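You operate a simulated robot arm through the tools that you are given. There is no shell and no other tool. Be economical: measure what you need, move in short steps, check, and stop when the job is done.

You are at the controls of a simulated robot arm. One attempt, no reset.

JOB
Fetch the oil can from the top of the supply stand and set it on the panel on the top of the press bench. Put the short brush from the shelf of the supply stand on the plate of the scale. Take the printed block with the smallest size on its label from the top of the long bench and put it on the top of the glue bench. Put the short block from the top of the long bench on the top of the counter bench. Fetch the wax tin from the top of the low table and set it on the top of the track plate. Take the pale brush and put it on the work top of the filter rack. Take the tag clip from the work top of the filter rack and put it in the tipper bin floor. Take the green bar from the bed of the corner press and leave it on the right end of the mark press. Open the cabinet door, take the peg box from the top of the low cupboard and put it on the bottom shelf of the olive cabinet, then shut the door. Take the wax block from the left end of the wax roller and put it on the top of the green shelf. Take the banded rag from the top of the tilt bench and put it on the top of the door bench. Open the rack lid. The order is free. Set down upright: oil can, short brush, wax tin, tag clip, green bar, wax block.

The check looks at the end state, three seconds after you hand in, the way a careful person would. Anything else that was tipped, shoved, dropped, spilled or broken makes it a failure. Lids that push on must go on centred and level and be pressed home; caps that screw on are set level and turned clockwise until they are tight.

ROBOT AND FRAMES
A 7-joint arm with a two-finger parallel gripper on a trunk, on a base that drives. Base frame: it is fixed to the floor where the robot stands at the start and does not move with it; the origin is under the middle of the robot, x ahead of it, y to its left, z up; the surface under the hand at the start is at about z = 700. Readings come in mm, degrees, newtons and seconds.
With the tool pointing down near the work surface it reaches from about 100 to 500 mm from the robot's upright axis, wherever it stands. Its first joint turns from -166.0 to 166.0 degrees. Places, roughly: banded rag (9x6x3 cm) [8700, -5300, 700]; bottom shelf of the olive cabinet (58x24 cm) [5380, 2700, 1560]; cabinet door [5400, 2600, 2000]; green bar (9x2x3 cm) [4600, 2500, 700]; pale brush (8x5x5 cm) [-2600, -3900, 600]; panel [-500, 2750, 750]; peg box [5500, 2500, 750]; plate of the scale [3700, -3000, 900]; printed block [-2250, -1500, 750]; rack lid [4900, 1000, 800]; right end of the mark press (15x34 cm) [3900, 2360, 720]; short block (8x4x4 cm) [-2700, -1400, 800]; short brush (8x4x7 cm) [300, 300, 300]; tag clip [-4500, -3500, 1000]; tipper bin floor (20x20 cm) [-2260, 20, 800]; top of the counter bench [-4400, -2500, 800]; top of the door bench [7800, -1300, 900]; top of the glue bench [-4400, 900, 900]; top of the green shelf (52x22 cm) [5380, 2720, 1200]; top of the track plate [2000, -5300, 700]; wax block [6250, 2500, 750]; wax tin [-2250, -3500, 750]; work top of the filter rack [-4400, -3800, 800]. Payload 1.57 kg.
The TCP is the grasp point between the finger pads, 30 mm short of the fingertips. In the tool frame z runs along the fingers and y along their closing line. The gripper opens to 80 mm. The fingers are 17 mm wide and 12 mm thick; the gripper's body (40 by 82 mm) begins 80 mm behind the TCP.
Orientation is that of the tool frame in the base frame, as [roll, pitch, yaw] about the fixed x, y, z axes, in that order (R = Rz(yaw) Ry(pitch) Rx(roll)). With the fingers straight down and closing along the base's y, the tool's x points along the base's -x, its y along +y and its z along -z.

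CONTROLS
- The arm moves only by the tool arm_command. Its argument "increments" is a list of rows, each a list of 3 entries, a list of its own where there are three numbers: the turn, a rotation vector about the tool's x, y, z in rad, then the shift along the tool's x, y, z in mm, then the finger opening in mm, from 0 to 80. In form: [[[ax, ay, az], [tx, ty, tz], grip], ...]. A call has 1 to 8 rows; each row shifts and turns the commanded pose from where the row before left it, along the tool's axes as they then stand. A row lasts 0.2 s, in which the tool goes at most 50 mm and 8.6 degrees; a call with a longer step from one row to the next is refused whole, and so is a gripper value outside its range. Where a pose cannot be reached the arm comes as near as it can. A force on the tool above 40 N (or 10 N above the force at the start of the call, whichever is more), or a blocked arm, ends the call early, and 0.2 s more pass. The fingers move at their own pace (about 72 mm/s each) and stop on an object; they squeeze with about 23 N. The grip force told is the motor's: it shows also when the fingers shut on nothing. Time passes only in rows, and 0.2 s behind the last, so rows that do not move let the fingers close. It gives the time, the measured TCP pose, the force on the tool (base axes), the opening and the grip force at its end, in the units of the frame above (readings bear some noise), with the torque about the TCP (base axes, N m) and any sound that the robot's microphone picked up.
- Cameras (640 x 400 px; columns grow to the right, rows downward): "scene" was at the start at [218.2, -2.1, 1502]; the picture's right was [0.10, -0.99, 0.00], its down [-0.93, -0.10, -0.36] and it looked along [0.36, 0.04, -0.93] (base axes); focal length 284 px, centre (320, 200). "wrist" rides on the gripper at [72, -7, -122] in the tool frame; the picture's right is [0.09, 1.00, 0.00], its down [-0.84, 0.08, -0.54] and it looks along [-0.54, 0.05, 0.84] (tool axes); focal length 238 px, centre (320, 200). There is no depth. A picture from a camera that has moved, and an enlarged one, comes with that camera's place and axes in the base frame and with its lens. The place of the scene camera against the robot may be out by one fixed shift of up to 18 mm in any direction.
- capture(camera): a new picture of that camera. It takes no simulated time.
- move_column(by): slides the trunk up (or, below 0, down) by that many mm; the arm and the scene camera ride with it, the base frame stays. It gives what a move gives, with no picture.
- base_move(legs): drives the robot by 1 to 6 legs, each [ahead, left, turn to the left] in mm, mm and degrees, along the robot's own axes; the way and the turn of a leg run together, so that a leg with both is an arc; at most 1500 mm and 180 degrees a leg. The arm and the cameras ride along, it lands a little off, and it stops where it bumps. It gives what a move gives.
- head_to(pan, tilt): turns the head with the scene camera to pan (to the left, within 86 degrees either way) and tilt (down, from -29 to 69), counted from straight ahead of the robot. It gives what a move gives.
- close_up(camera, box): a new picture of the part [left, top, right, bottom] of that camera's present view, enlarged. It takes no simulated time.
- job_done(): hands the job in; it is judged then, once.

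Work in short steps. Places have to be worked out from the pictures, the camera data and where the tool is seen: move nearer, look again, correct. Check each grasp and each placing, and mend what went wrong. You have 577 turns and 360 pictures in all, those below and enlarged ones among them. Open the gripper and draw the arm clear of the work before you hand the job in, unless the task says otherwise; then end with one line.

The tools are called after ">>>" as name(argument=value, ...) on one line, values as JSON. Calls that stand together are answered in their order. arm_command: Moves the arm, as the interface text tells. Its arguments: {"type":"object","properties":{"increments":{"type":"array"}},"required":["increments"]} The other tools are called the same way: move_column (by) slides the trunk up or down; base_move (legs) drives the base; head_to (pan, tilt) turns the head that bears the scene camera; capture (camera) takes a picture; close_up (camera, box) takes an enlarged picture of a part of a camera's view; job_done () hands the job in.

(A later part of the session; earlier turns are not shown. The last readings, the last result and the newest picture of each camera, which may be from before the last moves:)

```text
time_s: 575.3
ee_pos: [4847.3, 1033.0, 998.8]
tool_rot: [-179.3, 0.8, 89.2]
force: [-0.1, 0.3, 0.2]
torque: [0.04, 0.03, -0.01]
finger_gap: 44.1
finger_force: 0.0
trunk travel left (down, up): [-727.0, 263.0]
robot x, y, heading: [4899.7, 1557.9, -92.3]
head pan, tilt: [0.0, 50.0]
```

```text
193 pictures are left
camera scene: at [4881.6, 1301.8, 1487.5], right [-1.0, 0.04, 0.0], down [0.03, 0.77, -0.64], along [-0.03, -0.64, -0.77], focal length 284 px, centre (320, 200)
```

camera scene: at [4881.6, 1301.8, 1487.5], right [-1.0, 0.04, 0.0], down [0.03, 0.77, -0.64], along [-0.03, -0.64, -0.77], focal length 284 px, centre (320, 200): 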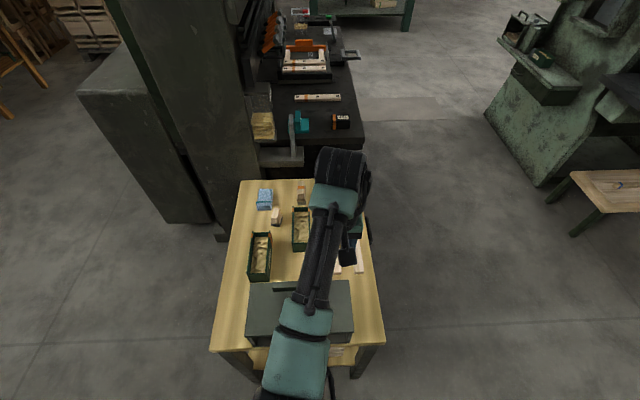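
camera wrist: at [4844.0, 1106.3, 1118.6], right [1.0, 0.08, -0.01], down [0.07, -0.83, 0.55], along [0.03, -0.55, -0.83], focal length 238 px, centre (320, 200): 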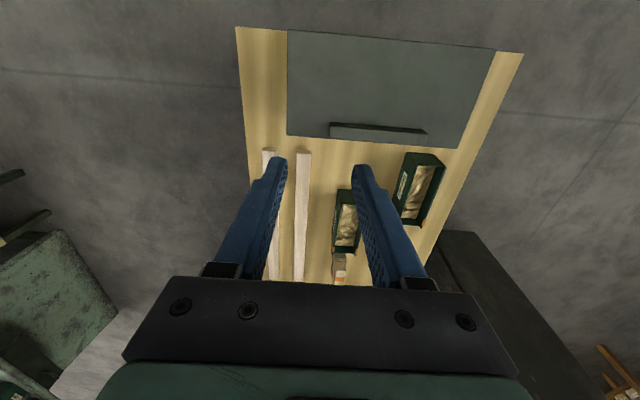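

The strip is at (4929,1007). I'll rotate the tool to close along y and move above the strip.

>>> arm_command(increments=[[[0, 0, 0.1416], [0, 10, 0], 44], [[0, 0, 0.1416], [0, 10, 0], 44], [[0, 0, 0.1416], [0, 10, 0], 44], [[0, 0, 0.1416], [0, 10, 0], 44], [[0, 0, 0.1416], [0, 0, 0], 44], [[0, 0, 0.1416], [0, 0, 0], 44], [[0, 0, 0.1416], [0, 0, 0], 44], [[0, 0, 0.1416], [0, 0, 0], 44]])

>>> arm_command(increments=[[[0, 0, 0.1416], [0, 0, 0], 44], [[0, 0, 0.1416], [0, 0, 0], 44], [[0, 0, 0.1416], [0, 0, 0], 44], [[0, 0, 0], [0, 0, 30], 44], [[0, 0, 0], [0, 0, 40], 44], [[0, 0, 0], [0, 0, 30], 44], [[0, 0, 0], [0, 0, 0], 44]])

>>> capture(camera="wrist")

```text
time_s: 577.1
ee_pos: [4886.3, 1024.3, 997.4]
tool_rot: [179.4, 0.9, 24.1]
force: [-0.4, -0.8, -0.1]
torque: [0.0, 0.01, -0.04]
finger_gap: 43.9
finger_force: 0.0
trunk travel left (down, up): [-727.0, 263.0]
robot x, y, heading: [4899.8, 1556.4, -92.5]
head pan, tilt: [0.0, 50.0]
```

```text
time_s: 578.7
ee_pos: [4884.2, 1020.9, 899.6]
tool_rot: [179.3, 0.6, 0.0]
force: [0.1, -0.2, -0.4]
torque: [0.04, -0.03, 0.01]
finger_gap: 43.8
finger_force: 0.0
trunk travel left (down, up): [-727.0, 263.0]
robot x, y, heading: [4899.6, 1557.0, -92.3]
head pan, tilt: [0.0, 50.0]
```

```text
192 pictures are left
camera wrist: at [4957.5, 1028.5, 1019.3], right [0.09, -1.0, 0.01], down [-0.83, -0.07, 0.55], along [-0.55, -0.06, -0.83], focal length 238 px, centre (320, 200)
```

wrist: 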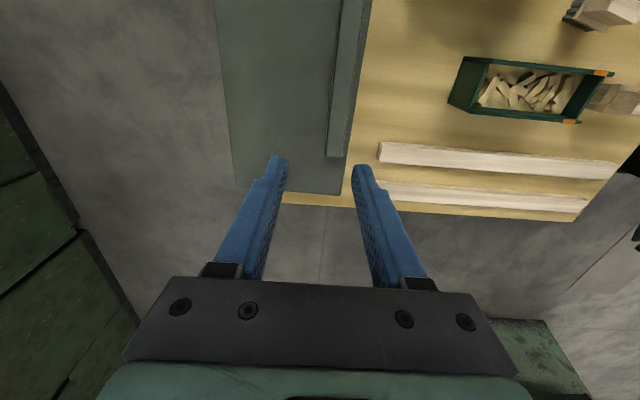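

>>> arm_command(increments=[[[0, 0, 0], [20, 8.5, 25], 44], [[0, 0, 0], [20, 8.5, 25], 44], [[0, 0, 0], [0, 0, 20], 44], [[0, 0, 0], [0, 0, 0], 44]])

>>> capture(camera="wrist")

```text
time_s: 579.7
ee_pos: [4924.0, 1001.6, 828.4]
tool_rot: [179.1, 0.6, 0.0]
force: [-0.6, 0.1, -0.7]
torque: [0.01, 0.01, -0.02]
finger_gap: 43.6
finger_force: 0.2
trunk travel left (down, up): [-727.0, 263.0]
robot x, y, heading: [4900.3, 1556.0, -92.2]
head pan, tilt: [0.0, 50.0]
```

```text
191 pictures are left
camera wrist: at [4998.0, 1010.3, 949.0], right [0.09, -1.0, 0.01], down [-0.83, -0.07, 0.55], along [-0.55, -0.06, -0.83], focal length 238 px, centre (320, 200)
```

wrist: 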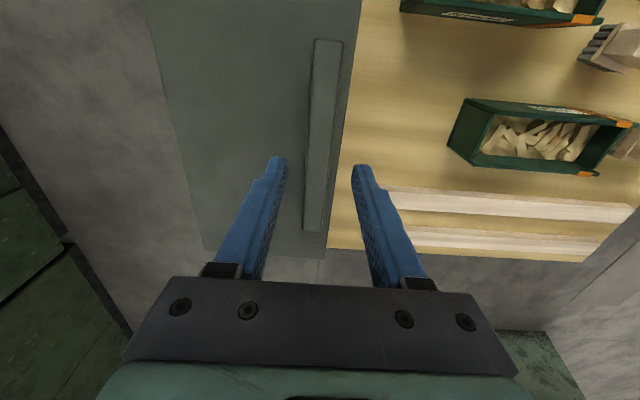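

>>> arm_command(increments=[[[0.012, 0, 0], [0, -2, 16], 44], [[0, 0, 0], [0, 0, 11], 44], [[0, 0, 0], [0, 0, 0], 20], [[0, 0, 0], [0, 0, 0], 5], [[0, 0, 0], [0, 0, 0], 5], [[0, 0, 0], [0, 0, 0], 5]])

```text
time_s: 581.1
ee_pos: [4923.5, 1004.3, 801.5]
tool_rot: [179.7, 0.6, 0.0]
force: [-0.9, -11.3, -4.1]
torque: [-0.8, -0.04, 0.18]
finger_gap: 18.1
finger_force: 32.8
trunk travel left (down, up): [-727.0, 263.0]
robot x, y, heading: [4899.0, 1553.4, -92.5]
head pan, tilt: [0.0, 50.0]
```

Gripped. Now rotate the lid about its hinge, tilting the tool forward.

>>> arm_command(increments=[[[-0.1, 0, 0], [0, -3.8, -10], 5], [[-0.1, 0, 0], [0, -3.8, -10], 5], [[-0.1, 0, 0], [0, -3.8, -10], 5], [[-0.1, 0, 0], [0, -3.8, -10], 5], [[-0.1, 0, 0], [0, -3.8, -10], 5], [[0, 0, 0], [0, 0, 0], 5]])

>>> arm_command(increments=[[[-0.1, 0, 0], [0, -3.8, -10], 5], [[-0.1, 0, 0], [0, -3.8, -10], 5], [[-0.1, 0, 0], [0, -3.8, -10], 5], [[-0.1, 0, 0], [0, -3.8, -10], 5], [[-0.1, 0, 0], [0, -3.8, -10], 5], [[0, 0, 0], [0, 0, 0], 5]])

```text
time_s: 582.5
ee_pos: [4923.9, 1036.8, 847.8]
tool_rot: [151.3, 0.7, 0.0]
force: [-6.8, -3.1, 4.1]
torque: [0.18, 0.45, -0.51]
finger_gap: 18.0
finger_force: 32.7
trunk travel left (down, up): [-727.0, 263.0]
robot x, y, heading: [4900.8, 1555.1, -92.6]
head pan, tilt: [0.0, 50.0]
```

```text
time_s: 583.9
ee_pos: [4923.9, 1082.5, 871.2]
tool_rot: [122.7, 0.6, -0.1]
force: [-8.6, 6.1, 5.3]
torque: [0.89, -0.13, -0.51]
finger_gap: 18.7
finger_force: 32.9
trunk travel left (down, up): [-727.0, 263.0]
robot x, y, heading: [4899.9, 1556.4, -92.1]
head pan, tilt: [0.0, 50.0]
```

>>> arm_command(increments=[[[-0.1, 0, 0], [0, -3.8, -10], 5], [[-0.1, 0, 0], [0, -3.8, -10], 5], [[-0.1, 0, 0], [0, -3.8, -10], 5], [[-0.1, 0, 0], [0, -3.8, -10], 5], [[0, 0, 0], [0, 0, 0], 5]])

>>> arm_command(increments=[[[-0.1, 0, 0], [0, -3.8, -10], 5], [[-0.1, 0, 0], [0, -3.8, -10], 5], [[-0.1, 0, 0], [0, -3.8, -10], 5], [[0, 0, 0], [0, 0, 0], 5]])

>>> capture(camera="wrist")

>>> capture(camera="scene")

```text
time_s: 585.1
ee_pos: [4923.1, 1123.5, 875.5]
tool_rot: [99.4, 0.5, 0.0]
force: [-7.3, 5.4, 8.8]
torque: [0.51, -0.47, -0.25]
finger_gap: 19.9
finger_force: 32.9
trunk travel left (down, up): [-727.0, 263.0]
robot x, y, heading: [4897.1, 1553.6, -92.2]
head pan, tilt: [0.0, 50.0]
```

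```text
time_s: 586.1
ee_pos: [4923.8, 1155.9, 867.1]
tool_rot: [81.7, 0.7, 0.0]
force: [-4.8, 8.9, 22.2]
torque: [0.2, -0.62, -0.19]
finger_gap: 20.6
finger_force: 33.7
trunk travel left (down, up): [-727.0, 263.0]
robot x, y, heading: [4900.5, 1558.4, -92.1]
head pan, tilt: [0.0, 50.0]
```

```text
190 pictures are left
camera wrist: at [4995.5, 1274.1, 841.5], right [0.1, 0.14, 0.98], down [-0.84, 0.55, 0.01], along [-0.54, -0.83, 0.18], focal length 238 px, centre (320, 200)
```

wrist: 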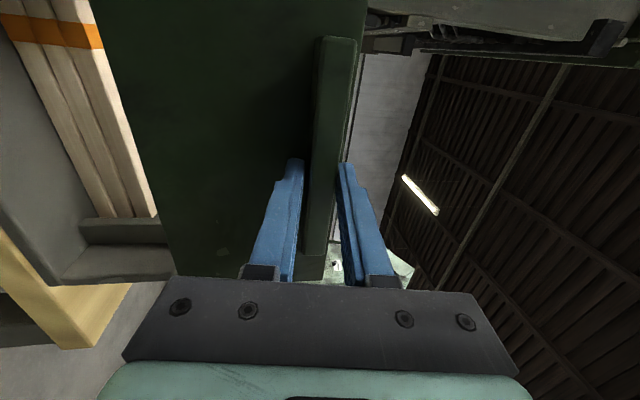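

```text
189 pictures are left
camera scene: at [4880.6, 1304.7, 1488.3], right [-1.0, 0.04, 0.0], down [0.03, 0.76, -0.64], along [-0.03, -0.64, -0.76], focal length 284 px, centre (320, 200)
```

scene: 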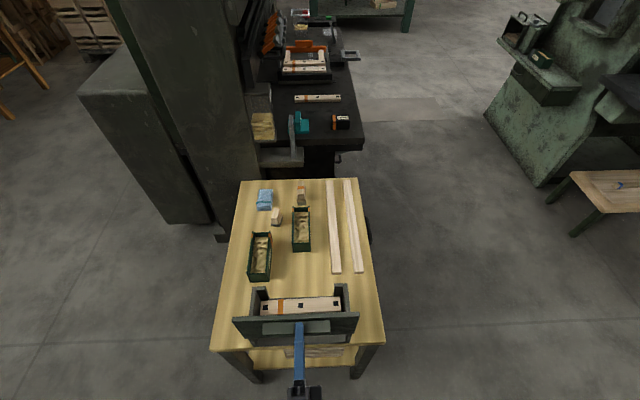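

The lid is at ~98°, past vertical. I'll try slightly more, then release.

>>> arm_command(increments=[[[-0.08, 0, 0], [0, -3, -8], 5], [[-0.08, 0, 0], [0, -3, -7], 5], [[0, 0, 0], [0, 0, 0], 5]])

>>> arm_command(increments=[[[0, 0, 0], [0, 0, 0], 26], [[0, 0, 0], [0, 0, 0], 40], [[0, 0, 0], [0, 0, 0], 40], [[0, 0, 0], [0, 0, 0], 40]])

>>> capture(camera="wrist")

```text
time_s: 586.7
ee_pos: [4923.1, 1168.3, 860.9]
tool_rot: [73.2, 0.4, 0.0]
force: [-1.9, 15.9, 16.1]
torque: [0.74, -0.53, 0.2]
finger_gap: 21.2
finger_force: 34.2
trunk travel left (down, up): [-727.0, 263.0]
robot x, y, heading: [4897.7, 1555.1, -92.3]
head pan, tilt: [0.0, 50.0]
stopped in row 2: the force on the tool passed its limit at 42 N (the readings are from after the stop); the commanded pose is now the measured one
```

```text
time_s: 587.7
ee_pos: [4923.5, 1165.7, 857.9]
tool_rot: [73.7, 0.6, 0.0]
force: [0.1, 0.6, -1.1]
torque: [0.05, 0.0, -0.01]
finger_gap: 40.2
finger_force: 0.1
trunk travel left (down, up): [-727.0, 263.0]
robot x, y, heading: [4899.5, 1554.6, -92.0]
head pan, tilt: [0.0, 50.0]
```

```text
188 pictures are left
camera wrist: at [4995.7, 1280.4, 816.8], right [0.1, 0.28, 0.95], down [-0.84, 0.54, -0.07], along [-0.54, -0.79, 0.29], focal length 238 px, centre (320, 200)
```

wrist: 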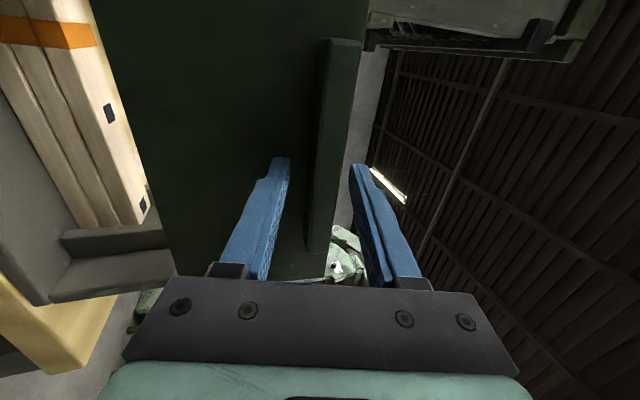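

The lid stays open at ~105°. I'll withdraw along the tool axis.

>>> arm_command(increments=[[[0, 0, 0], [0, 0, -40], 40], [[0, 0, 0], [0, 0, -40], 40], [[0, 0, 0], [0, 0, 0], 40]])

>>> base_move(legs=[[-150, 0, 0]])

>>> capture(camera="scene")

```text
time_s: 588.5
ee_pos: [4925.0, 1242.3, 835.3]
tool_rot: [73.5, 0.6, 0.0]
force: [0.7, 0.2, -0.2]
torque: [0.02, -0.04, -0.02]
finger_gap: 40.1
finger_force: 0.1
trunk travel left (down, up): [-727.0, 263.0]
robot x, y, heading: [4900.9, 1555.6, -92.2]
head pan, tilt: [0.0, 50.0]
```

```text
time_s: 589.9
ee_pos: [4932.6, 1390.7, 834.2]
tool_rot: [73.6, 0.6, 0.2]
force: [0.0, 0.3, -0.8]
torque: [0.02, 0.03, 0.0]
finger_gap: 39.8
finger_force: 0.1
trunk travel left (down, up): [-727.0, 263.0]
robot x, y, heading: [4903.6, 1702.9, -92.4]
head pan, tilt: [0.0, 50.0]
```

```text
187 pictures are left
camera scene: at [4888.2, 1451.4, 1487.7], right [-1.0, 0.04, 0.0], down [0.03, 0.77, -0.64], along [-0.02, -0.64, -0.77], focal length 284 px, centre (320, 200)
```

scene: 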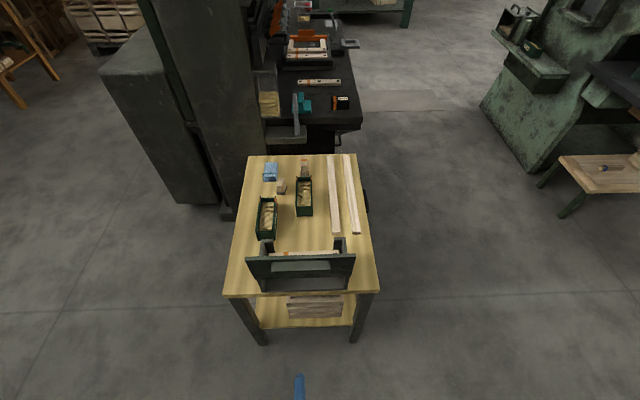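

The rack lid is open. I'll restore the arm to the tool-down carry pose, then head west.

>>> arm_command(increments=[[[0.147, 0, 0], [0, 0, 0], 40], [[0.147, 0, 0], [0, 0, 0], 40], [[0.147, 0, 0], [0, 0, 0], 40], [[0.147, 0, 0], [0, 0, 0], 40], [[0.147, 0, 0], [0, 0, 0], 40], [[0.147, 0, 0], [0, 0, 0], 40], [[0.147, 0, 0], [0, 10, 0], 40], [[0.147, 0, 0], [0, 20, 0], 40]])

>>> arm_command(increments=[[[0.147, 0, 0], [0, 20, 0], 40], [[0.147, 0, 0], [0, 20, 0], 40], [[0.147, 0, 0], [0, 20, 0], 40], [[0.147, 0, 0], [0, 20, 0], 40], [[0.09, 0, 0], [0, 20, 0], 40], [[0, 0, 0], [0, 0, -30], 40], [[0, 0, 0], [0, 0, -40], 40]])

>>> arm_command(increments=[[[0, 0, -0.147], [0, 0, 0], 70], [[0, 0, -0.147], [0, 0, 0], 70], [[0, 0, -0.147], [0, 0, 0], 70], [[0, 0, -0.147], [0, 0, 0], 70], [[0, 0, -0.147], [0, 0, 0], 70], [[0, 0, -0.147], [0, 0, 0], 70], [[0, 0, -0.147], [0, 0, 0], 70], [[0, 0, -0.147], [0, 0, 0], 70]])

```text
time_s: 591.7
ee_pos: [4932.5, 1371.1, 858.2]
tool_rot: [141.1, 0.5, 0.2]
force: [-0.7, 0.0, 0.0]
torque: [0.01, 0.01, 0.02]
finger_gap: 40.2
finger_force: 0.1
trunk travel left (down, up): [-727.0, 263.0]
robot x, y, heading: [4905.8, 1705.2, -92.1]
head pan, tilt: [0.0, 50.0]
```

```text
time_s: 593.3
ee_pos: [4930.0, 1281.0, 967.1]
tool_rot: [179.8, 0.5, 0.0]
force: [-0.1, 0.1, -0.2]
torque: [0.0, -0.04, 0.01]
finger_gap: 40.1
finger_force: 0.0
trunk travel left (down, up): [-727.0, 263.0]
robot x, y, heading: [4906.9, 1706.6, -92.2]
head pan, tilt: [0.0, 50.0]
```

```text
time_s: 595.1
ee_pos: [4932.4, 1281.8, 965.8]
tool_rot: [-179.5, 0.3, 67.8]
force: [0.0, -0.3, 0.4]
torque: [0.0, 0.0, -0.02]
finger_gap: 69.9
finger_force: 0.0
trunk travel left (down, up): [-727.0, 263.0]
robot x, y, heading: [4901.7, 1706.6, -92.1]
head pan, tilt: [0.0, 50.0]
```

>>> arm_command(increments=[[[0, 0, -0.125], [0, 0, 0], 70], [[0, 0, -0.125], [0, 0, 0], 70], [[0, 0, -0.125], [0, 0, 0], 70]])

>>> base_move(legs=[[0, 0, -88], [1500, 0, 0], [1500, 80, 0], [1500, 200, 0]])

>>> head_to(pan=20, tilt=15)

>>> capture(camera="scene")

```text
time_s: 595.9
ee_pos: [4932.6, 1281.9, 962.9]
tool_rot: [-179.4, 0.2, 89.3]
force: [0.0, -0.2, -0.8]
torque: [0.0, 0.02, 0.01]
finger_gap: 70.2
finger_force: 0.0
trunk travel left (down, up): [-727.0, 263.0]
robot x, y, heading: [4906.8, 1707.2, -92.1]
head pan, tilt: [0.0, 50.0]
```

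```text
refused: leg 3 is longer than a leg can be; nothing moved
```

```text
time_s: 596.9
ee_pos: [4933.1, 1280.6, 964.3]
tool_rot: [-179.3, 0.2, 89.1]
force: [-0.1, 0.7, -0.5]
torque: [-0.03, -0.04, 0.02]
finger_gap: 70.0
finger_force: 0.1
trunk travel left (down, up): [-727.0, 263.0]
robot x, y, heading: [4905.5, 1705.0, -92.1]
head pan, tilt: [20.0, 15.0]
```

```text
186 pictures are left
camera scene: at [4919.6, 1438.7, 1541.2], right [-0.95, -0.31, 0.0], down [-0.08, 0.25, -0.97], along [0.3, -0.92, -0.26], focal length 284 px, centre (320, 200)
```

scene: 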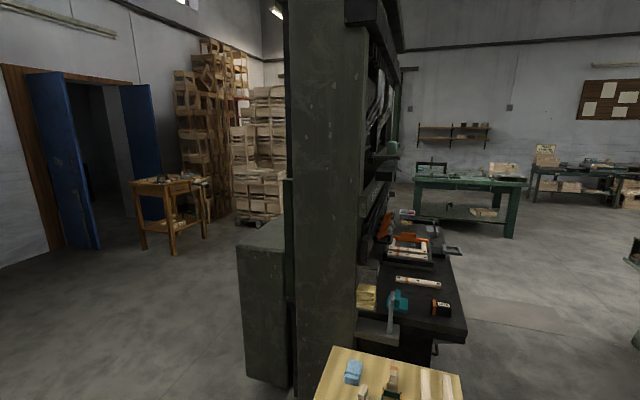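

>>> base_move(legs=[[0, 0, -88], [1500, 0, 0], [1450, 80, 0], [1450, 200, 0]])

>>> head_to(pan=15, tilt=15)

>>> capture(camera="scene")

```text
time_s: 621.6
ee_pos: [122.7, 1570.6, 964.2]
tool_rot: [-179.4, 0.2, -1.1]
force: [0.4, 0.1, 0.1]
torque: [0.01, -0.01, -0.02]
finger_gap: 70.0
finger_force: 0.0
trunk travel left (down, up): [-727.0, 263.0]
robot x, y, heading: [544.4, 1597.7, 177.6]
head pan, tilt: [20.0, 15.0]
```

```text
time_s: 622.2
ee_pos: [123.6, 1571.0, 963.6]
tool_rot: [-179.4, 0.3, -1.1]
force: [-0.5, 0.0, 0.5]
torque: [0.01, 0.04, 0.01]
finger_gap: 69.9
finger_force: 0.1
trunk travel left (down, up): [-727.0, 263.0]
robot x, y, heading: [546.9, 1597.6, 177.9]
head pan, tilt: [15.0, 15.0]
```

```text
185 pictures are left
camera scene: at [279.2, 1576.2, 1541.3], right [-0.22, 0.98, 0.0], down [0.25, 0.06, -0.97], along [-0.94, -0.21, -0.26], focal length 284 px, centre (320, 200)
```

scene: 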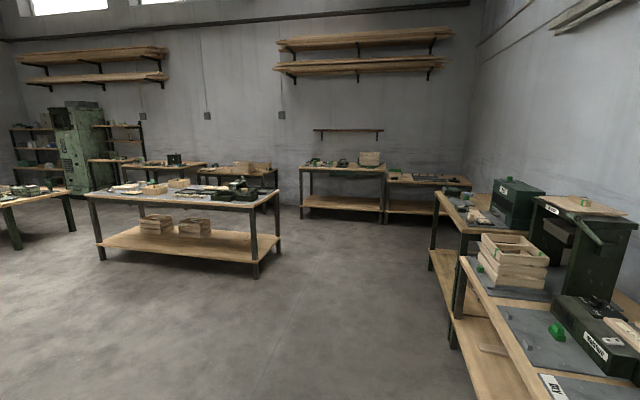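

I see the long bench (x -2970…-2150, y -1610…320). I'll drive to its east side near the printed blocks.

>>> base_move(legs=[[1450, 0, 2], [0, 1500, 0], [0, 1480, 0], [500, 0, 0]])

>>> head_to(pan=0, tilt=35)

>>> capture(camera="scene")

```text
time_s: 646.1
ee_pos: [-1754.3, -1439.8, 964.0]
tool_rot: [-179.4, 0.2, 4.0]
force: [0.6, -0.3, 0.2]
torque: [-0.01, -0.01, 0.01]
finger_gap: 70.0
finger_force: 0.1
trunk travel left (down, up): [-727.0, 263.0]
robot x, y, heading: [-1335.7, -1376.7, -177.1]
head pan, tilt: [15.0, 15.0]
```

```text
time_s: 646.9
ee_pos: [-1753.4, -1440.5, 965.1]
tool_rot: [-179.4, 0.1, 3.9]
force: [1.0, -0.4, -0.4]
torque: [0.0, 0.01, -0.01]
finger_gap: 70.1
finger_force: 0.1
trunk travel left (down, up): [-727.0, 263.0]
robot x, y, heading: [-1332.3, -1378.9, -177.1]
head pan, tilt: [0.0, 35.0]
```

```text
184 pictures are left
camera scene: at [-1598.7, -1396.8, 1509.3], right [-0.05, 1.0, 0.0], down [0.57, 0.03, -0.82], along [-0.82, -0.04, -0.57], focal length 284 px, centre (320, 200)
```

scene: 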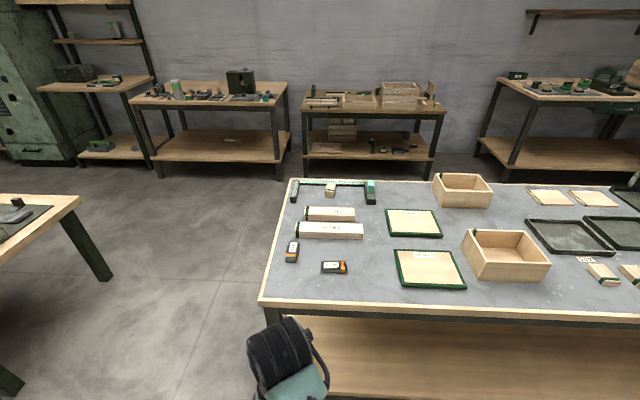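

>>> close_up(camera="scene", box=[260, 170, 480, 310])

```text
2.86 times, centred on (370, 240) of scene
camera zoom: at [-1598.7, -1396.8, 1509.3], right [-0.05, 1.0, 0.0], down [0.57, 0.03, -0.82], along [-0.82, -0.04, -0.57], focal length 812 px, centre (177, 86)
```

zoom: 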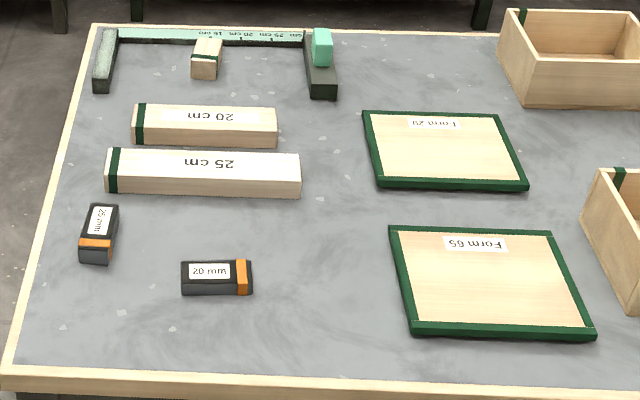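

I'll read the second block's label.

>>> close_up(camera="scene", box=[280, 230, 360, 280])

```text
8.00 times, centred on (320, 255) of scene
camera zoom: at [-1598.7, -1396.8, 1509.3], right [-0.05, 1.0, 0.0], down [0.57, 0.03, -0.82], along [-0.82, -0.04, -0.57], focal length 2275 px, centre (320, -240)
```

zoom: 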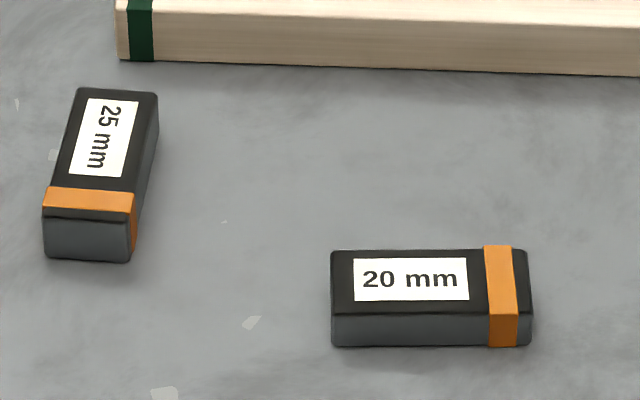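

>>> head_to(pan=-45, tilt=30)

>>> capture(camera="scene")

```text
time_s: 648.1
ee_pos: [-1753.1, -1440.0, 963.8]
tool_rot: [-179.4, 0.2, 3.9]
force: [0.9, 0.1, 0.2]
torque: [0.01, -0.02, 0.01]
finger_gap: 70.1
finger_force: 0.1
trunk travel left (down, up): [-727.0, 263.0]
robot x, y, heading: [-1333.3, -1375.8, -177.2]
head pan, tilt: [-45.0, 30.0]
```

```text
181 pictures are left
camera scene: at [-1578.0, -1331.7, 1517.0], right [0.67, 0.74, 0.0], down [0.37, -0.34, -0.87], along [-0.64, 0.58, -0.5], focal length 284 px, centre (320, 200)
```

scene: 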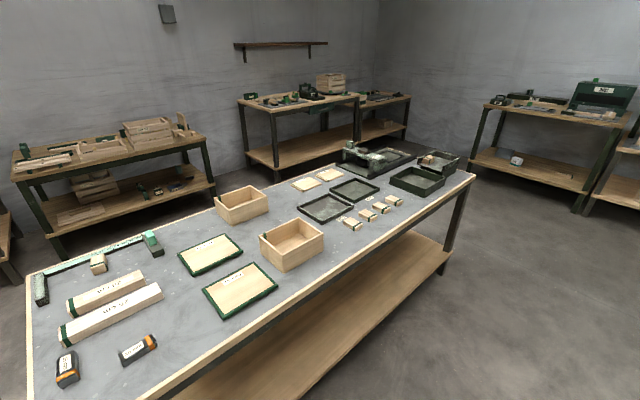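

>>> close_up(camera="scene", box=[280, 140, 480, 265])

```text
3.20 times, centred on (380, 202) of scene
camera zoom: at [-1578.0, -1331.7, 1517.0], right [0.67, 0.74, 0.0], down [0.37, -0.34, -0.87], along [-0.64, 0.58, -0.5], focal length 910 px, centre (128, 192)
```

zoom: 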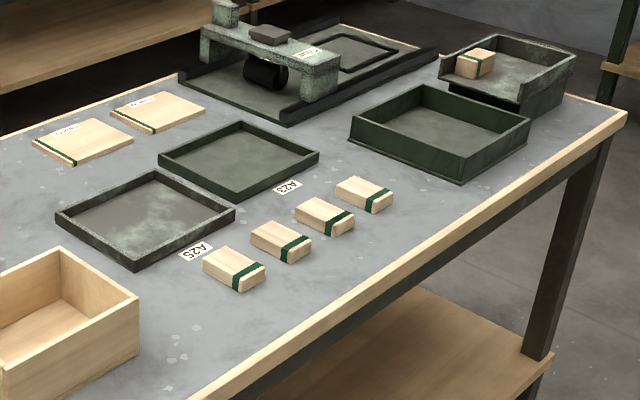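

The 20 mm block is the smallest of the two printed ones. I'll drive up to the bench and turn the tool to close along x.

>>> base_move(legs=[[530, 0, -2.8]])

>>> arm_command(increments=[[[0, 0, 0.1428], [0, 0, 0], 70], [[0, 0, 0.1428], [0, 0, 0], 70], [[0, 0, 0.1428], [0, 0, 0], 70], [[0, 0, 0.1428], [0, 0, 0], 70], [[0, 0, 0.1428], [0, 0, 0], 70], [[0, 0, 0.1428], [0, 0, 0], 70], [[0, 0, 0.1428], [0, 0, 0], 70], [[0, 0, 0.1428], [0, 0, 0], 70]])

>>> arm_command(increments=[[[0, 0, 0.1428], [0, 0, 0], 70], [[0, 0, 0.1428], [0, 0, 0], 70], [[0, 0, 0.1428], [0, 0, 0], 70]])

>>> capture(camera="wrist")

```text
time_s: 651.1
ee_pos: [-2287.4, -1428.6, 964.3]
tool_rot: [-179.4, 0.2, 0.9]
force: [-0.4, 1.0, 0.1]
torque: [-0.01, 0.0, 0.02]
finger_gap: 70.2
finger_force: 0.1
trunk travel left (down, up): [-727.0, 263.0]
robot x, y, heading: [-1864.9, -1387.6, 179.6]
head pan, tilt: [-45.0, 30.0]
```

```text
time_s: 652.9
ee_pos: [-2286.8, -1429.5, 964.9]
tool_rot: [-179.9, 0.6, -64.7]
force: [-0.2, -0.3, -0.6]
torque: [-0.02, 0.01, -0.03]
finger_gap: 70.0
finger_force: 0.1
trunk travel left (down, up): [-727.0, 263.0]
robot x, y, heading: [-1863.2, -1387.8, 179.8]
head pan, tilt: [-45.0, 30.0]
```

```text
time_s: 653.7
ee_pos: [-2285.7, -1428.8, 964.8]
tool_rot: [179.9, 0.6, -89.2]
force: [0.2, 0.5, 0.1]
torque: [-0.03, 0.01, 0.01]
finger_gap: 70.1
finger_force: 0.0
trunk travel left (down, up): [-727.0, 263.0]
robot x, y, heading: [-1860.5, -1388.0, 179.8]
head pan, tilt: [-45.0, 30.0]
```

```text
179 pictures are left
camera wrist: at [-2277.2, -1503.6, 1085.1], right [-0.99, -0.11, 0.0], down [-0.09, 0.83, 0.55], along [-0.06, 0.55, -0.83], focal length 238 px, centre (320, 200)
```

wrist: 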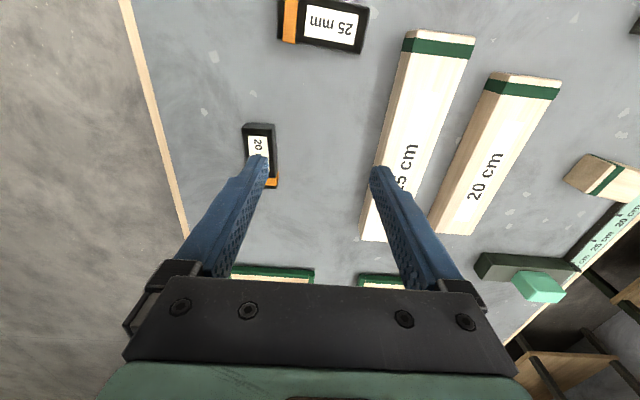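

Combining both views, the bench top is near z≈815 and the 20 mm block at (-2219,-1388). I'll move over it.

>>> arm_command(increments=[[[0, 0, 0], [-20, -33, 10], 60], [[0, 0, 0], [-20, -33, 20], 60], [[0, 0, 0], [0, 0, 20], 60], [[0, 0, 0], [0, 0, 0], 60]])

>>> capture(camera="wrist")

```text
time_s: 654.7
ee_pos: [-2220.3, -1388.5, 915.5]
tool_rot: [179.6, 0.6, -89.1]
force: [0.3, -0.2, 1.2]
torque: [0.03, 0.01, 0.0]
finger_gap: 60.1
finger_force: 0.0
trunk travel left (down, up): [-727.0, 263.0]
robot x, y, heading: [-1861.8, -1389.6, 179.6]
head pan, tilt: [-45.0, 30.0]
```

```text
178 pictures are left
camera wrist: at [-2212.2, -1462.7, 1035.4], right [-0.99, -0.11, 0.0], down [-0.09, 0.83, 0.55], along [-0.06, 0.55, -0.83], focal length 238 px, centre (320, 200)
```

wrist: 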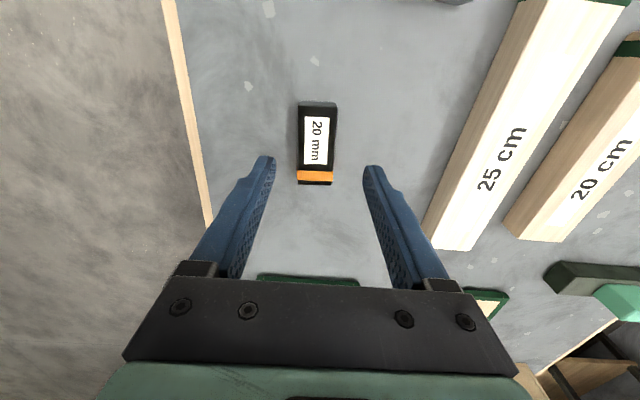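

>>> arm_command(increments=[[[0, 0, 0], [-5, 0, 30], 60], [[0, 0, 0], [0, 0, 30], 60], [[0, 0, 0], [0, 0, 10], 60], [[0, 0, 0], [0, 0, 0], 60]])

>>> capture(camera="wrist")

```text
time_s: 655.7
ee_pos: [-2220.6, -1381.7, 847.7]
tool_rot: [179.8, 0.6, -89.0]
force: [-0.7, 0.6, 0.4]
torque: [-0.02, -0.01, -0.04]
finger_gap: 59.9
finger_force: 0.1
trunk travel left (down, up): [-727.0, 263.0]
robot x, y, heading: [-1860.2, -1390.6, 179.4]
head pan, tilt: [-45.0, 30.0]
```

```text
177 pictures are left
camera wrist: at [-2212.2, -1456.5, 968.0], right [-0.99, -0.11, 0.0], down [-0.09, 0.83, 0.55], along [-0.06, 0.55, -0.83], focal length 238 px, centre (320, 200)
```

wrist: 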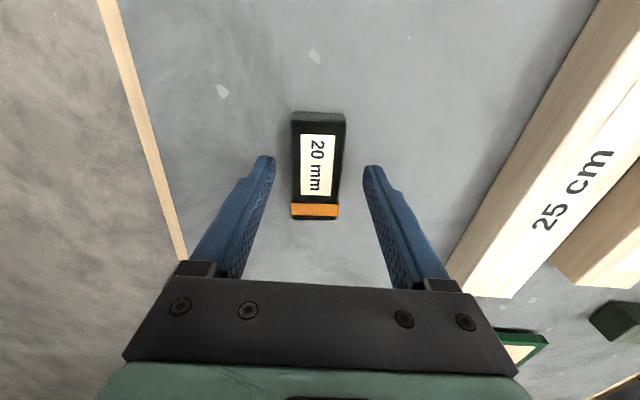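

>>> arm_command(increments=[[[0, 0, 0], [0, 1, 22], 60], [[0, 0, 0], [0, 0, 5], 60], [[0, 0, 0], [0, 0, 4], 60], [[0, 0, 0], [0, 0, 0], 60]])

>>> arm_command(increments=[[[0, 0, 0], [0, 0, 0], 40], [[0, 0, 0], [0, 0, 0], 25], [[0, 0, 0], [0, 0, 0], 25], [[0, 0, 0], [0, 0, -20], 25], [[0, 0, 0], [0, 0, -40], 25], [[0, 0, 0], [0, 0, -40], 25]])

>>> capture(camera="wrist")

```text
time_s: 656.2
ee_pos: [-2223.2, -1381.6, 829.9]
tool_rot: [179.5, 0.5, -89.2]
force: [3.6, 0.2, 15.3]
torque: [-0.08, -0.69, 0.07]
finger_gap: 62.3
finger_force: 1.0
trunk travel left (down, up): [-727.0, 263.0]
robot x, y, heading: [-1864.1, -1385.5, 179.9]
head pan, tilt: [-45.0, 30.0]
stopped in row 2: the force on the tool passed its limit at 53 N (the readings are from after the stop); the commanded pose is now the measured one
```

```text
time_s: 657.6
ee_pos: [-2223.2, -1383.8, 930.0]
tool_rot: [179.6, 0.5, -89.2]
force: [-1.3, -0.2, -2.2]
torque: [-0.05, -0.01, 0.03]
finger_gap: 35.2
finger_force: 22.5
trunk travel left (down, up): [-727.0, 263.0]
robot x, y, heading: [-1864.8, -1391.1, 179.9]
head pan, tilt: [-45.0, 30.0]
```

```text
176 pictures are left
camera wrist: at [-2214.0, -1457.2, 1049.8], right [-0.99, -0.11, 0.01], down [-0.08, 0.83, 0.55], along [-0.06, 0.55, -0.83], focal length 238 px, centre (320, 200)
```

wrist: 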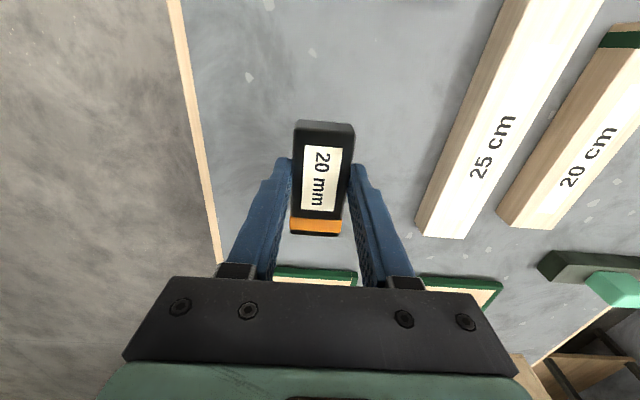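

Held (35 mm); the bench top is at z≈800. I'll drive around the bench's north end to the glue bench.

>>> base_move(legs=[[-550, 0, 0], [0, -1500, 0], [0, -800, 0], [1500, 0, 0], [700, 0, 0]])

>>> head_to(pan=0, tilt=25)

>>> capture(camera="scene")

```text
time_s: 682.0
ee_pos: [-3824.7, 923.5, 929.7]
tool_rot: [179.5, 0.5, -89.1]
force: [-0.2, -0.4, -1.4]
torque: [-0.01, -0.01, -0.03]
finger_gap: 35.6
finger_force: 23.2
trunk travel left (down, up): [-727.0, 263.0]
robot x, y, heading: [-3462.8, 917.5, 179.6]
head pan, tilt: [-45.0, 30.0]
```

```text
time_s: 683.1
ee_pos: [-3823.9, 922.4, 928.6]
tool_rot: [179.6, 0.5, -89.0]
force: [-0.1, -0.4, -1.2]
torque: [-0.02, 0.01, 0.01]
finger_gap: 35.2
finger_force: 23.3
trunk travel left (down, up): [-727.0, 263.0]
robot x, y, heading: [-3460.0, 918.0, 179.8]
head pan, tilt: [0.0, 25.0]
```

```text
175 pictures are left
camera scene: at [-3733.1, 911.6, 1525.0], right [0.01, 1.0, 0.0], down [0.42, 0.0, -0.91], along [-0.91, 0.0, -0.42], focal length 284 px, centre (320, 200)
```

scene: 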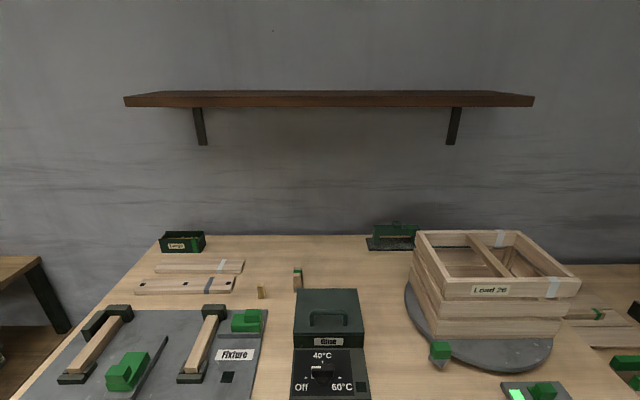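

>>> head_to(pan=0, tilt=50)

>>> capture(camera="scene")

```text
time_s: 684.0
ee_pos: [-3823.9, 922.6, 928.7]
tool_rot: [179.4, 0.5, -89.0]
force: [-0.1, 0.1, -1.8]
torque: [0.0, -0.01, 0.01]
finger_gap: 35.7
finger_force: 22.5
trunk travel left (down, up): [-727.0, 263.0]
robot x, y, heading: [-3465.4, 917.1, 179.9]
head pan, tilt: [0.0, 50.0]
```

```text
174 pictures are left
camera scene: at [-3718.1, 911.5, 1487.6], right [0.0, 1.0, 0.0], down [0.77, 0.0, -0.64], along [-0.64, 0.0, -0.77], focal length 284 px, centre (320, 200)
```

scene: 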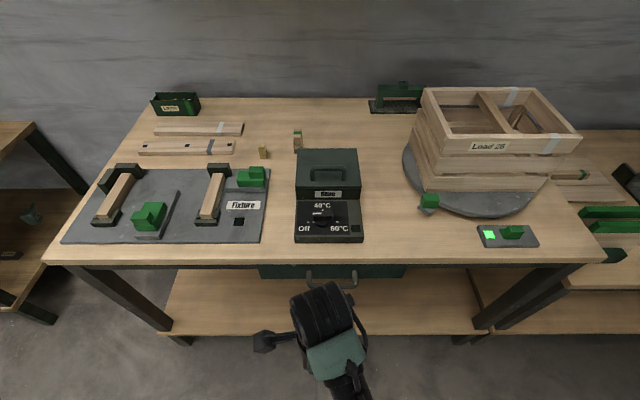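

There is a free area right of the glue pot at about (-4105,1120). I'll raise and approach.

>>> move_column(by=120)

>>> base_move(legs=[[0, -200, 0], [240, 0, 0]])

>>> capture(camera="wrist")

>>> capture(camera="scene")

```text
time_s: 685.5
ee_pos: [-3822.5, 922.5, 1049.5]
tool_rot: [179.5, 0.5, -89.1]
force: [0.1, 0.0, -1.9]
torque: [0.01, -0.01, 0.01]
finger_gap: 35.3
finger_force: 22.4
trunk travel left (down, up): [-847.0, 143.0]
robot x, y, heading: [-3461.3, 919.5, 179.7]
head pan, tilt: [0.0, 50.0]
```

```text
time_s: 688.5
ee_pos: [-4064.3, 1124.1, 1048.8]
tool_rot: [179.6, 0.6, -89.3]
force: [0.2, 1.5, -1.7]
torque: [-0.04, 0.02, 0.04]
finger_gap: 35.4
finger_force: 23.3
trunk travel left (down, up): [-847.0, 143.0]
robot x, y, heading: [-3700.8, 1117.9, 179.4]
head pan, tilt: [0.0, 50.0]
```

```text
173 pictures are left
camera wrist: at [-4055.7, 1049.3, 1169.7], right [-0.99, -0.1, 0.01], down [-0.08, 0.83, 0.55], along [-0.06, 0.55, -0.83], focal length 238 px, centre (320, 200)
```

wrist: 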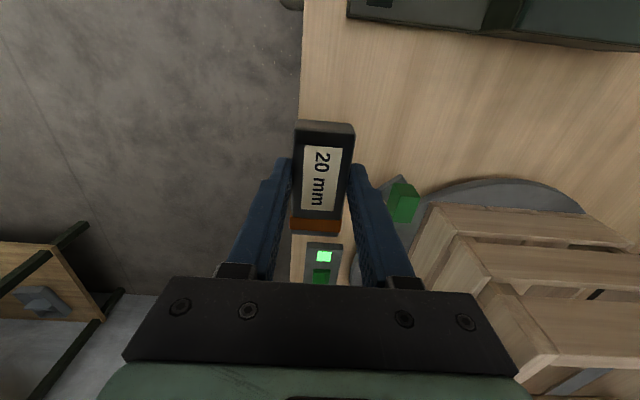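

```text
172 pictures are left
camera scene: at [-3958.9, 1111.9, 1607.5], right [0.01, 1.0, 0.0], down [0.77, -0.01, -0.64], along [-0.64, 0.0, -0.77], focal length 284 px, centre (320, 200)
```

scene: 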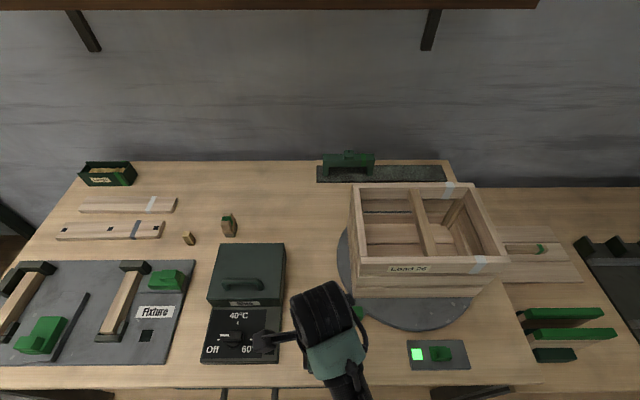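

>>> arm_command(increments=[[[0, 0, 0], [5, 40, 0], 25], [[0, 0, 0], [0, 0, 30], 25], [[0, 0, 0], [0, 0, 40], 25], [[0, 0, 0], [0, 0, 0], 25]])

>>> capture(camera="wrist")

```text
time_s: 689.5
ee_pos: [-4106.5, 1117.1, 979.4]
tool_rot: [179.7, 0.5, -89.4]
force: [1.0, 0.2, -0.6]
torque: [-0.04, 0.0, 0.03]
finger_gap: 35.6
finger_force: 22.6
trunk travel left (down, up): [-847.0, 143.0]
robot x, y, heading: [-3703.9, 1115.8, 179.6]
head pan, tilt: [0.0, 50.0]
```

```text
171 pictures are left
camera wrist: at [-4097.8, 1044.0, 1100.4], right [-0.99, -0.1, 0.01], down [-0.08, 0.83, 0.55], along [-0.06, 0.55, -0.83], focal length 238 px, centre (320, 200)
```

wrist: 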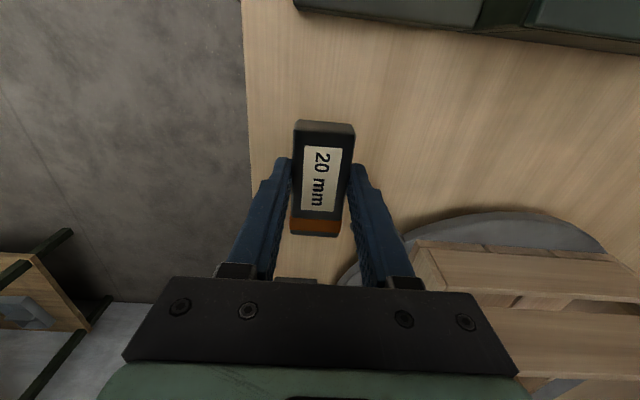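

>>> move_column(by=-55)

>>> move_column(by=-12)

>>> capture(camera="wrist")

```text
time_s: 690.5
ee_pos: [-4106.8, 1118.4, 925.7]
tool_rot: [179.5, 0.5, -89.2]
force: [0.2, 0.4, -1.7]
torque: [-0.02, -0.04, 0.02]
finger_gap: 35.7
finger_force: 23.0
trunk travel left (down, up): [-792.0, 198.0]
robot x, y, heading: [-3703.8, 1118.1, 179.6]
head pan, tilt: [0.0, 50.0]
```

```text
time_s: 691.1
ee_pos: [-4107.0, 1117.4, 913.1]
tool_rot: [179.5, 0.4, -89.3]
force: [0.1, 0.4, -1.3]
torque: [-0.05, 0.03, 0.03]
finger_gap: 35.9
finger_force: 22.6
trunk travel left (down, up): [-780.0, 210.0]
robot x, y, heading: [-3700.5, 1120.2, 179.6]
head pan, tilt: [0.0, 50.0]
```

```text
170 pictures are left
camera wrist: at [-4098.0, 1043.9, 1033.9], right [-0.99, -0.1, 0.01], down [-0.08, 0.83, 0.55], along [-0.06, 0.55, -0.83], focal length 238 px, centre (320, 200)
```

wrist: 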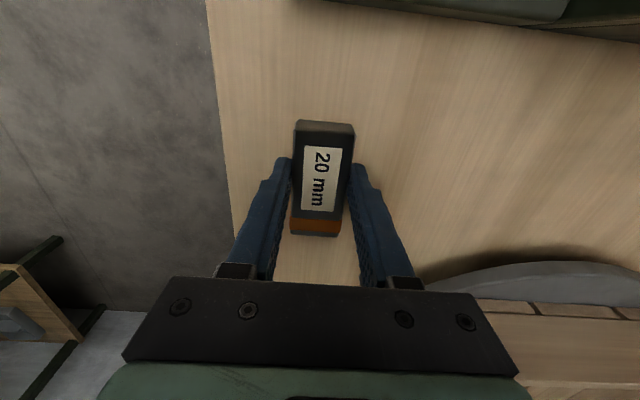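

>>> move_column(by=-10)

>>> move_column(by=-8)

>>> move_column(by=-6)

```text
time_s: 691.5
ee_pos: [-4106.6, 1117.6, 910.0]
tool_rot: [179.4, 0.5, -89.3]
force: [8.4, 0.5, 14.7]
torque: [-0.14, -0.67, 0.0]
finger_gap: 35.5
finger_force: 23.1
trunk travel left (down, up): [-773.0, 217.0]
robot x, y, heading: [-3705.6, 1117.8, 179.8]
head pan, tilt: [0.0, 50.0]
stopped: the force on the tool passed its limit at 47 N (the readings are from after the stop); the commanded pose is now the measured one
```

```text
time_s: 691.9
ee_pos: [-4107.2, 1117.4, 910.1]
tool_rot: [179.3, 0.4, -89.3]
force: [12.0, -0.1, 21.4]
torque: [-0.15, -0.92, 0.0]
finger_gap: 35.5
finger_force: 22.6
trunk travel left (down, up): [-770.0, 220.0]
robot x, y, heading: [-3703.2, 1115.5, 179.8]
head pan, tilt: [0.0, 50.0]
stopped: the force on the tool passed its limit at 48 N (the readings are from after the stop); the commanded pose is now the measured one
```

```text
time_s: 692.3
ee_pos: [-4106.3, 1117.4, 911.1]
tool_rot: [179.2, 0.5, -89.2]
force: [13.1, -0.6, 23.5]
torque: [-0.11, -1.06, -0.03]
finger_gap: 35.4
finger_force: 22.7
trunk travel left (down, up): [-767.0, 223.0]
robot x, y, heading: [-3704.9, 1116.6, 179.7]
head pan, tilt: [0.0, 50.0]
stopped: the force on the tool passed its limit at 48 N (the readings are from after the stop); the commanded pose is now the measured one
```

Contact at z≈910. I'll ease up, release and rise.

>>> move_column(by=4)

>>> arm_command(increments=[[[0, 0, 0], [0, 0, 0], 40], [[0, 0, 0], [0, 0, 0], 52], [[0, 0, 0], [0, 0, 0], 56], [[0, 0, 0], [0, 0, 0], 56]])

>>> move_column(by=150)

>>> capture(camera="wrist")

```text
time_s: 692.8
ee_pos: [-4107.8, 1117.8, 912.2]
tool_rot: [178.9, 0.6, -89.3]
force: [0.4, -0.1, -1.2]
torque: [0.01, 0.03, 0.01]
finger_gap: 35.3
finger_force: 22.5
trunk travel left (down, up): [-771.0, 219.0]
robot x, y, heading: [-3706.3, 1118.2, 179.5]
head pan, tilt: [0.0, 50.0]
```

```text
time_s: 693.8
ee_pos: [-4107.9, 1117.8, 912.4]
tool_rot: [178.9, 0.5, -89.4]
force: [-0.3, 0.2, -0.5]
torque: [-0.01, 0.04, -0.02]
finger_gap: 56.0
finger_force: 0.0
trunk travel left (down, up): [-771.0, 219.0]
robot x, y, heading: [-3706.8, 1117.8, 179.8]
head pan, tilt: [0.0, 50.0]
```

```text
time_s: 695.6
ee_pos: [-4108.9, 1117.8, 1062.4]
tool_rot: [178.8, 0.5, -89.4]
force: [0.1, -0.7, 0.1]
torque: [0.0, -0.02, 0.0]
finger_gap: 56.0
finger_force: 0.0
trunk travel left (down, up): [-921.0, 69.0]
robot x, y, heading: [-3702.4, 1120.3, 179.4]
head pan, tilt: [0.0, 50.0]
```

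```text
169 pictures are left
camera wrist: at [-4098.5, 1044.1, 1183.5], right [-0.99, -0.11, 0.02], down [-0.08, 0.83, 0.55], along [-0.07, 0.55, -0.83], focal length 238 px, centre (320, 200)
```

wrist: 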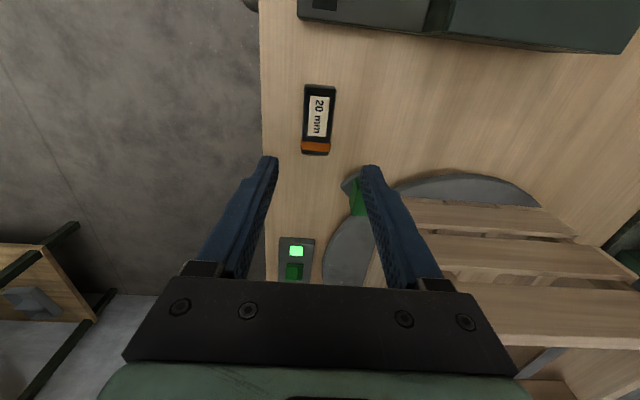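

The printed block is on the glue bench. Next is the short block: I'll go down the west side to the bench's south end, facing north.

>>> base_move(legs=[[-260, 0, 0], [0, 1500, 0], [0, 1500, 0], [0, 0, -90]])

>>> head_to(pan=-50, tilt=25)

>>> capture(camera="scene")

```text
time_s: 715.3
ee_pos: [-3421.2, -1479.6, 1062.7]
tool_rot: [178.8, 0.4, -175.0]
force: [-0.2, -0.5, 0.4]
torque: [-0.03, -0.01, 0.0]
finger_gap: 56.0
finger_force: 0.1
trunk travel left (down, up): [-921.0, 69.0]
robot x, y, heading: [-3393.8, -1880.6, 93.9]
head pan, tilt: [0.0, 50.0]
```

```text
time_s: 716.5
ee_pos: [-3420.9, -1480.4, 1062.5]
tool_rot: [179.0, 0.5, -174.9]
force: [-0.6, 0.1, 0.2]
torque: [0.02, 0.01, 0.03]
finger_gap: 56.3
finger_force: 0.0
trunk travel left (down, up): [-921.0, 69.0]
robot x, y, heading: [-3392.1, -1884.2, 93.6]
head pan, tilt: [-50.0, 25.0]
```

```text
168 pictures are left
camera scene: at [-3343.3, -1658.0, 1719.5], right [0.69, -0.72, 0.0], down [-0.3, -0.29, -0.91], along [0.65, 0.63, -0.42], focal length 284 px, centre (320, 200)
```

scene: 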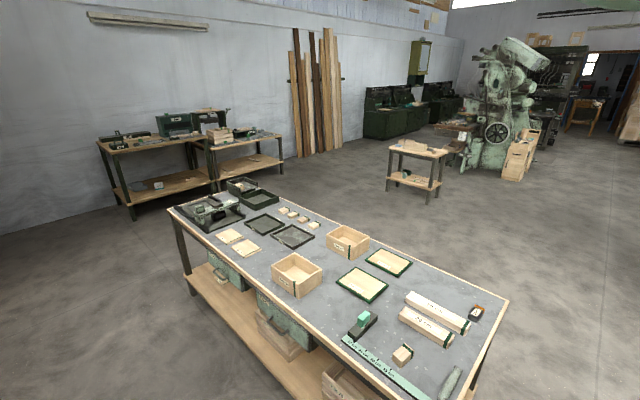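

>>> base_move(legs=[[0, -715, -3.7]])

>>> capture(camera="wrist")

```text
time_s: 720.4
ee_pos: [-2674.5, -1449.9, 1063.6]
tool_rot: [178.9, 0.5, -178.0]
force: [-0.2, 0.6, -0.1]
torque: [0.02, 0.02, 0.0]
finger_gap: 56.0
finger_force: 0.0
trunk travel left (down, up): [-921.0, 69.0]
robot x, y, heading: [-2668.3, -1851.3, 90.7]
head pan, tilt: [-50.0, 25.0]
```

```text
167 pictures are left
camera wrist: at [-2747.0, -1462.8, 1183.5], right [-0.13, 0.99, 0.02], down [0.83, 0.1, 0.55], along [0.54, 0.08, -0.83], focal length 238 px, centre (320, 200)
```

wrist: 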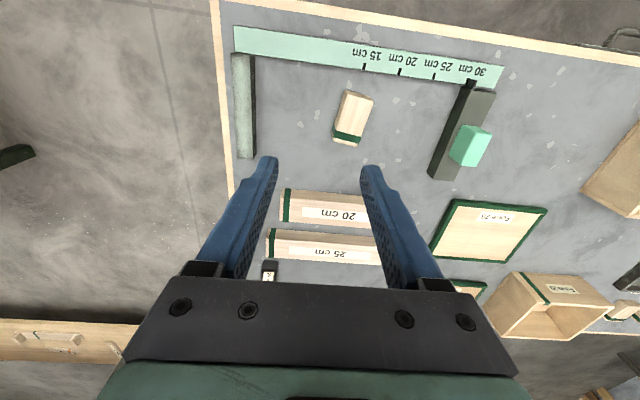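

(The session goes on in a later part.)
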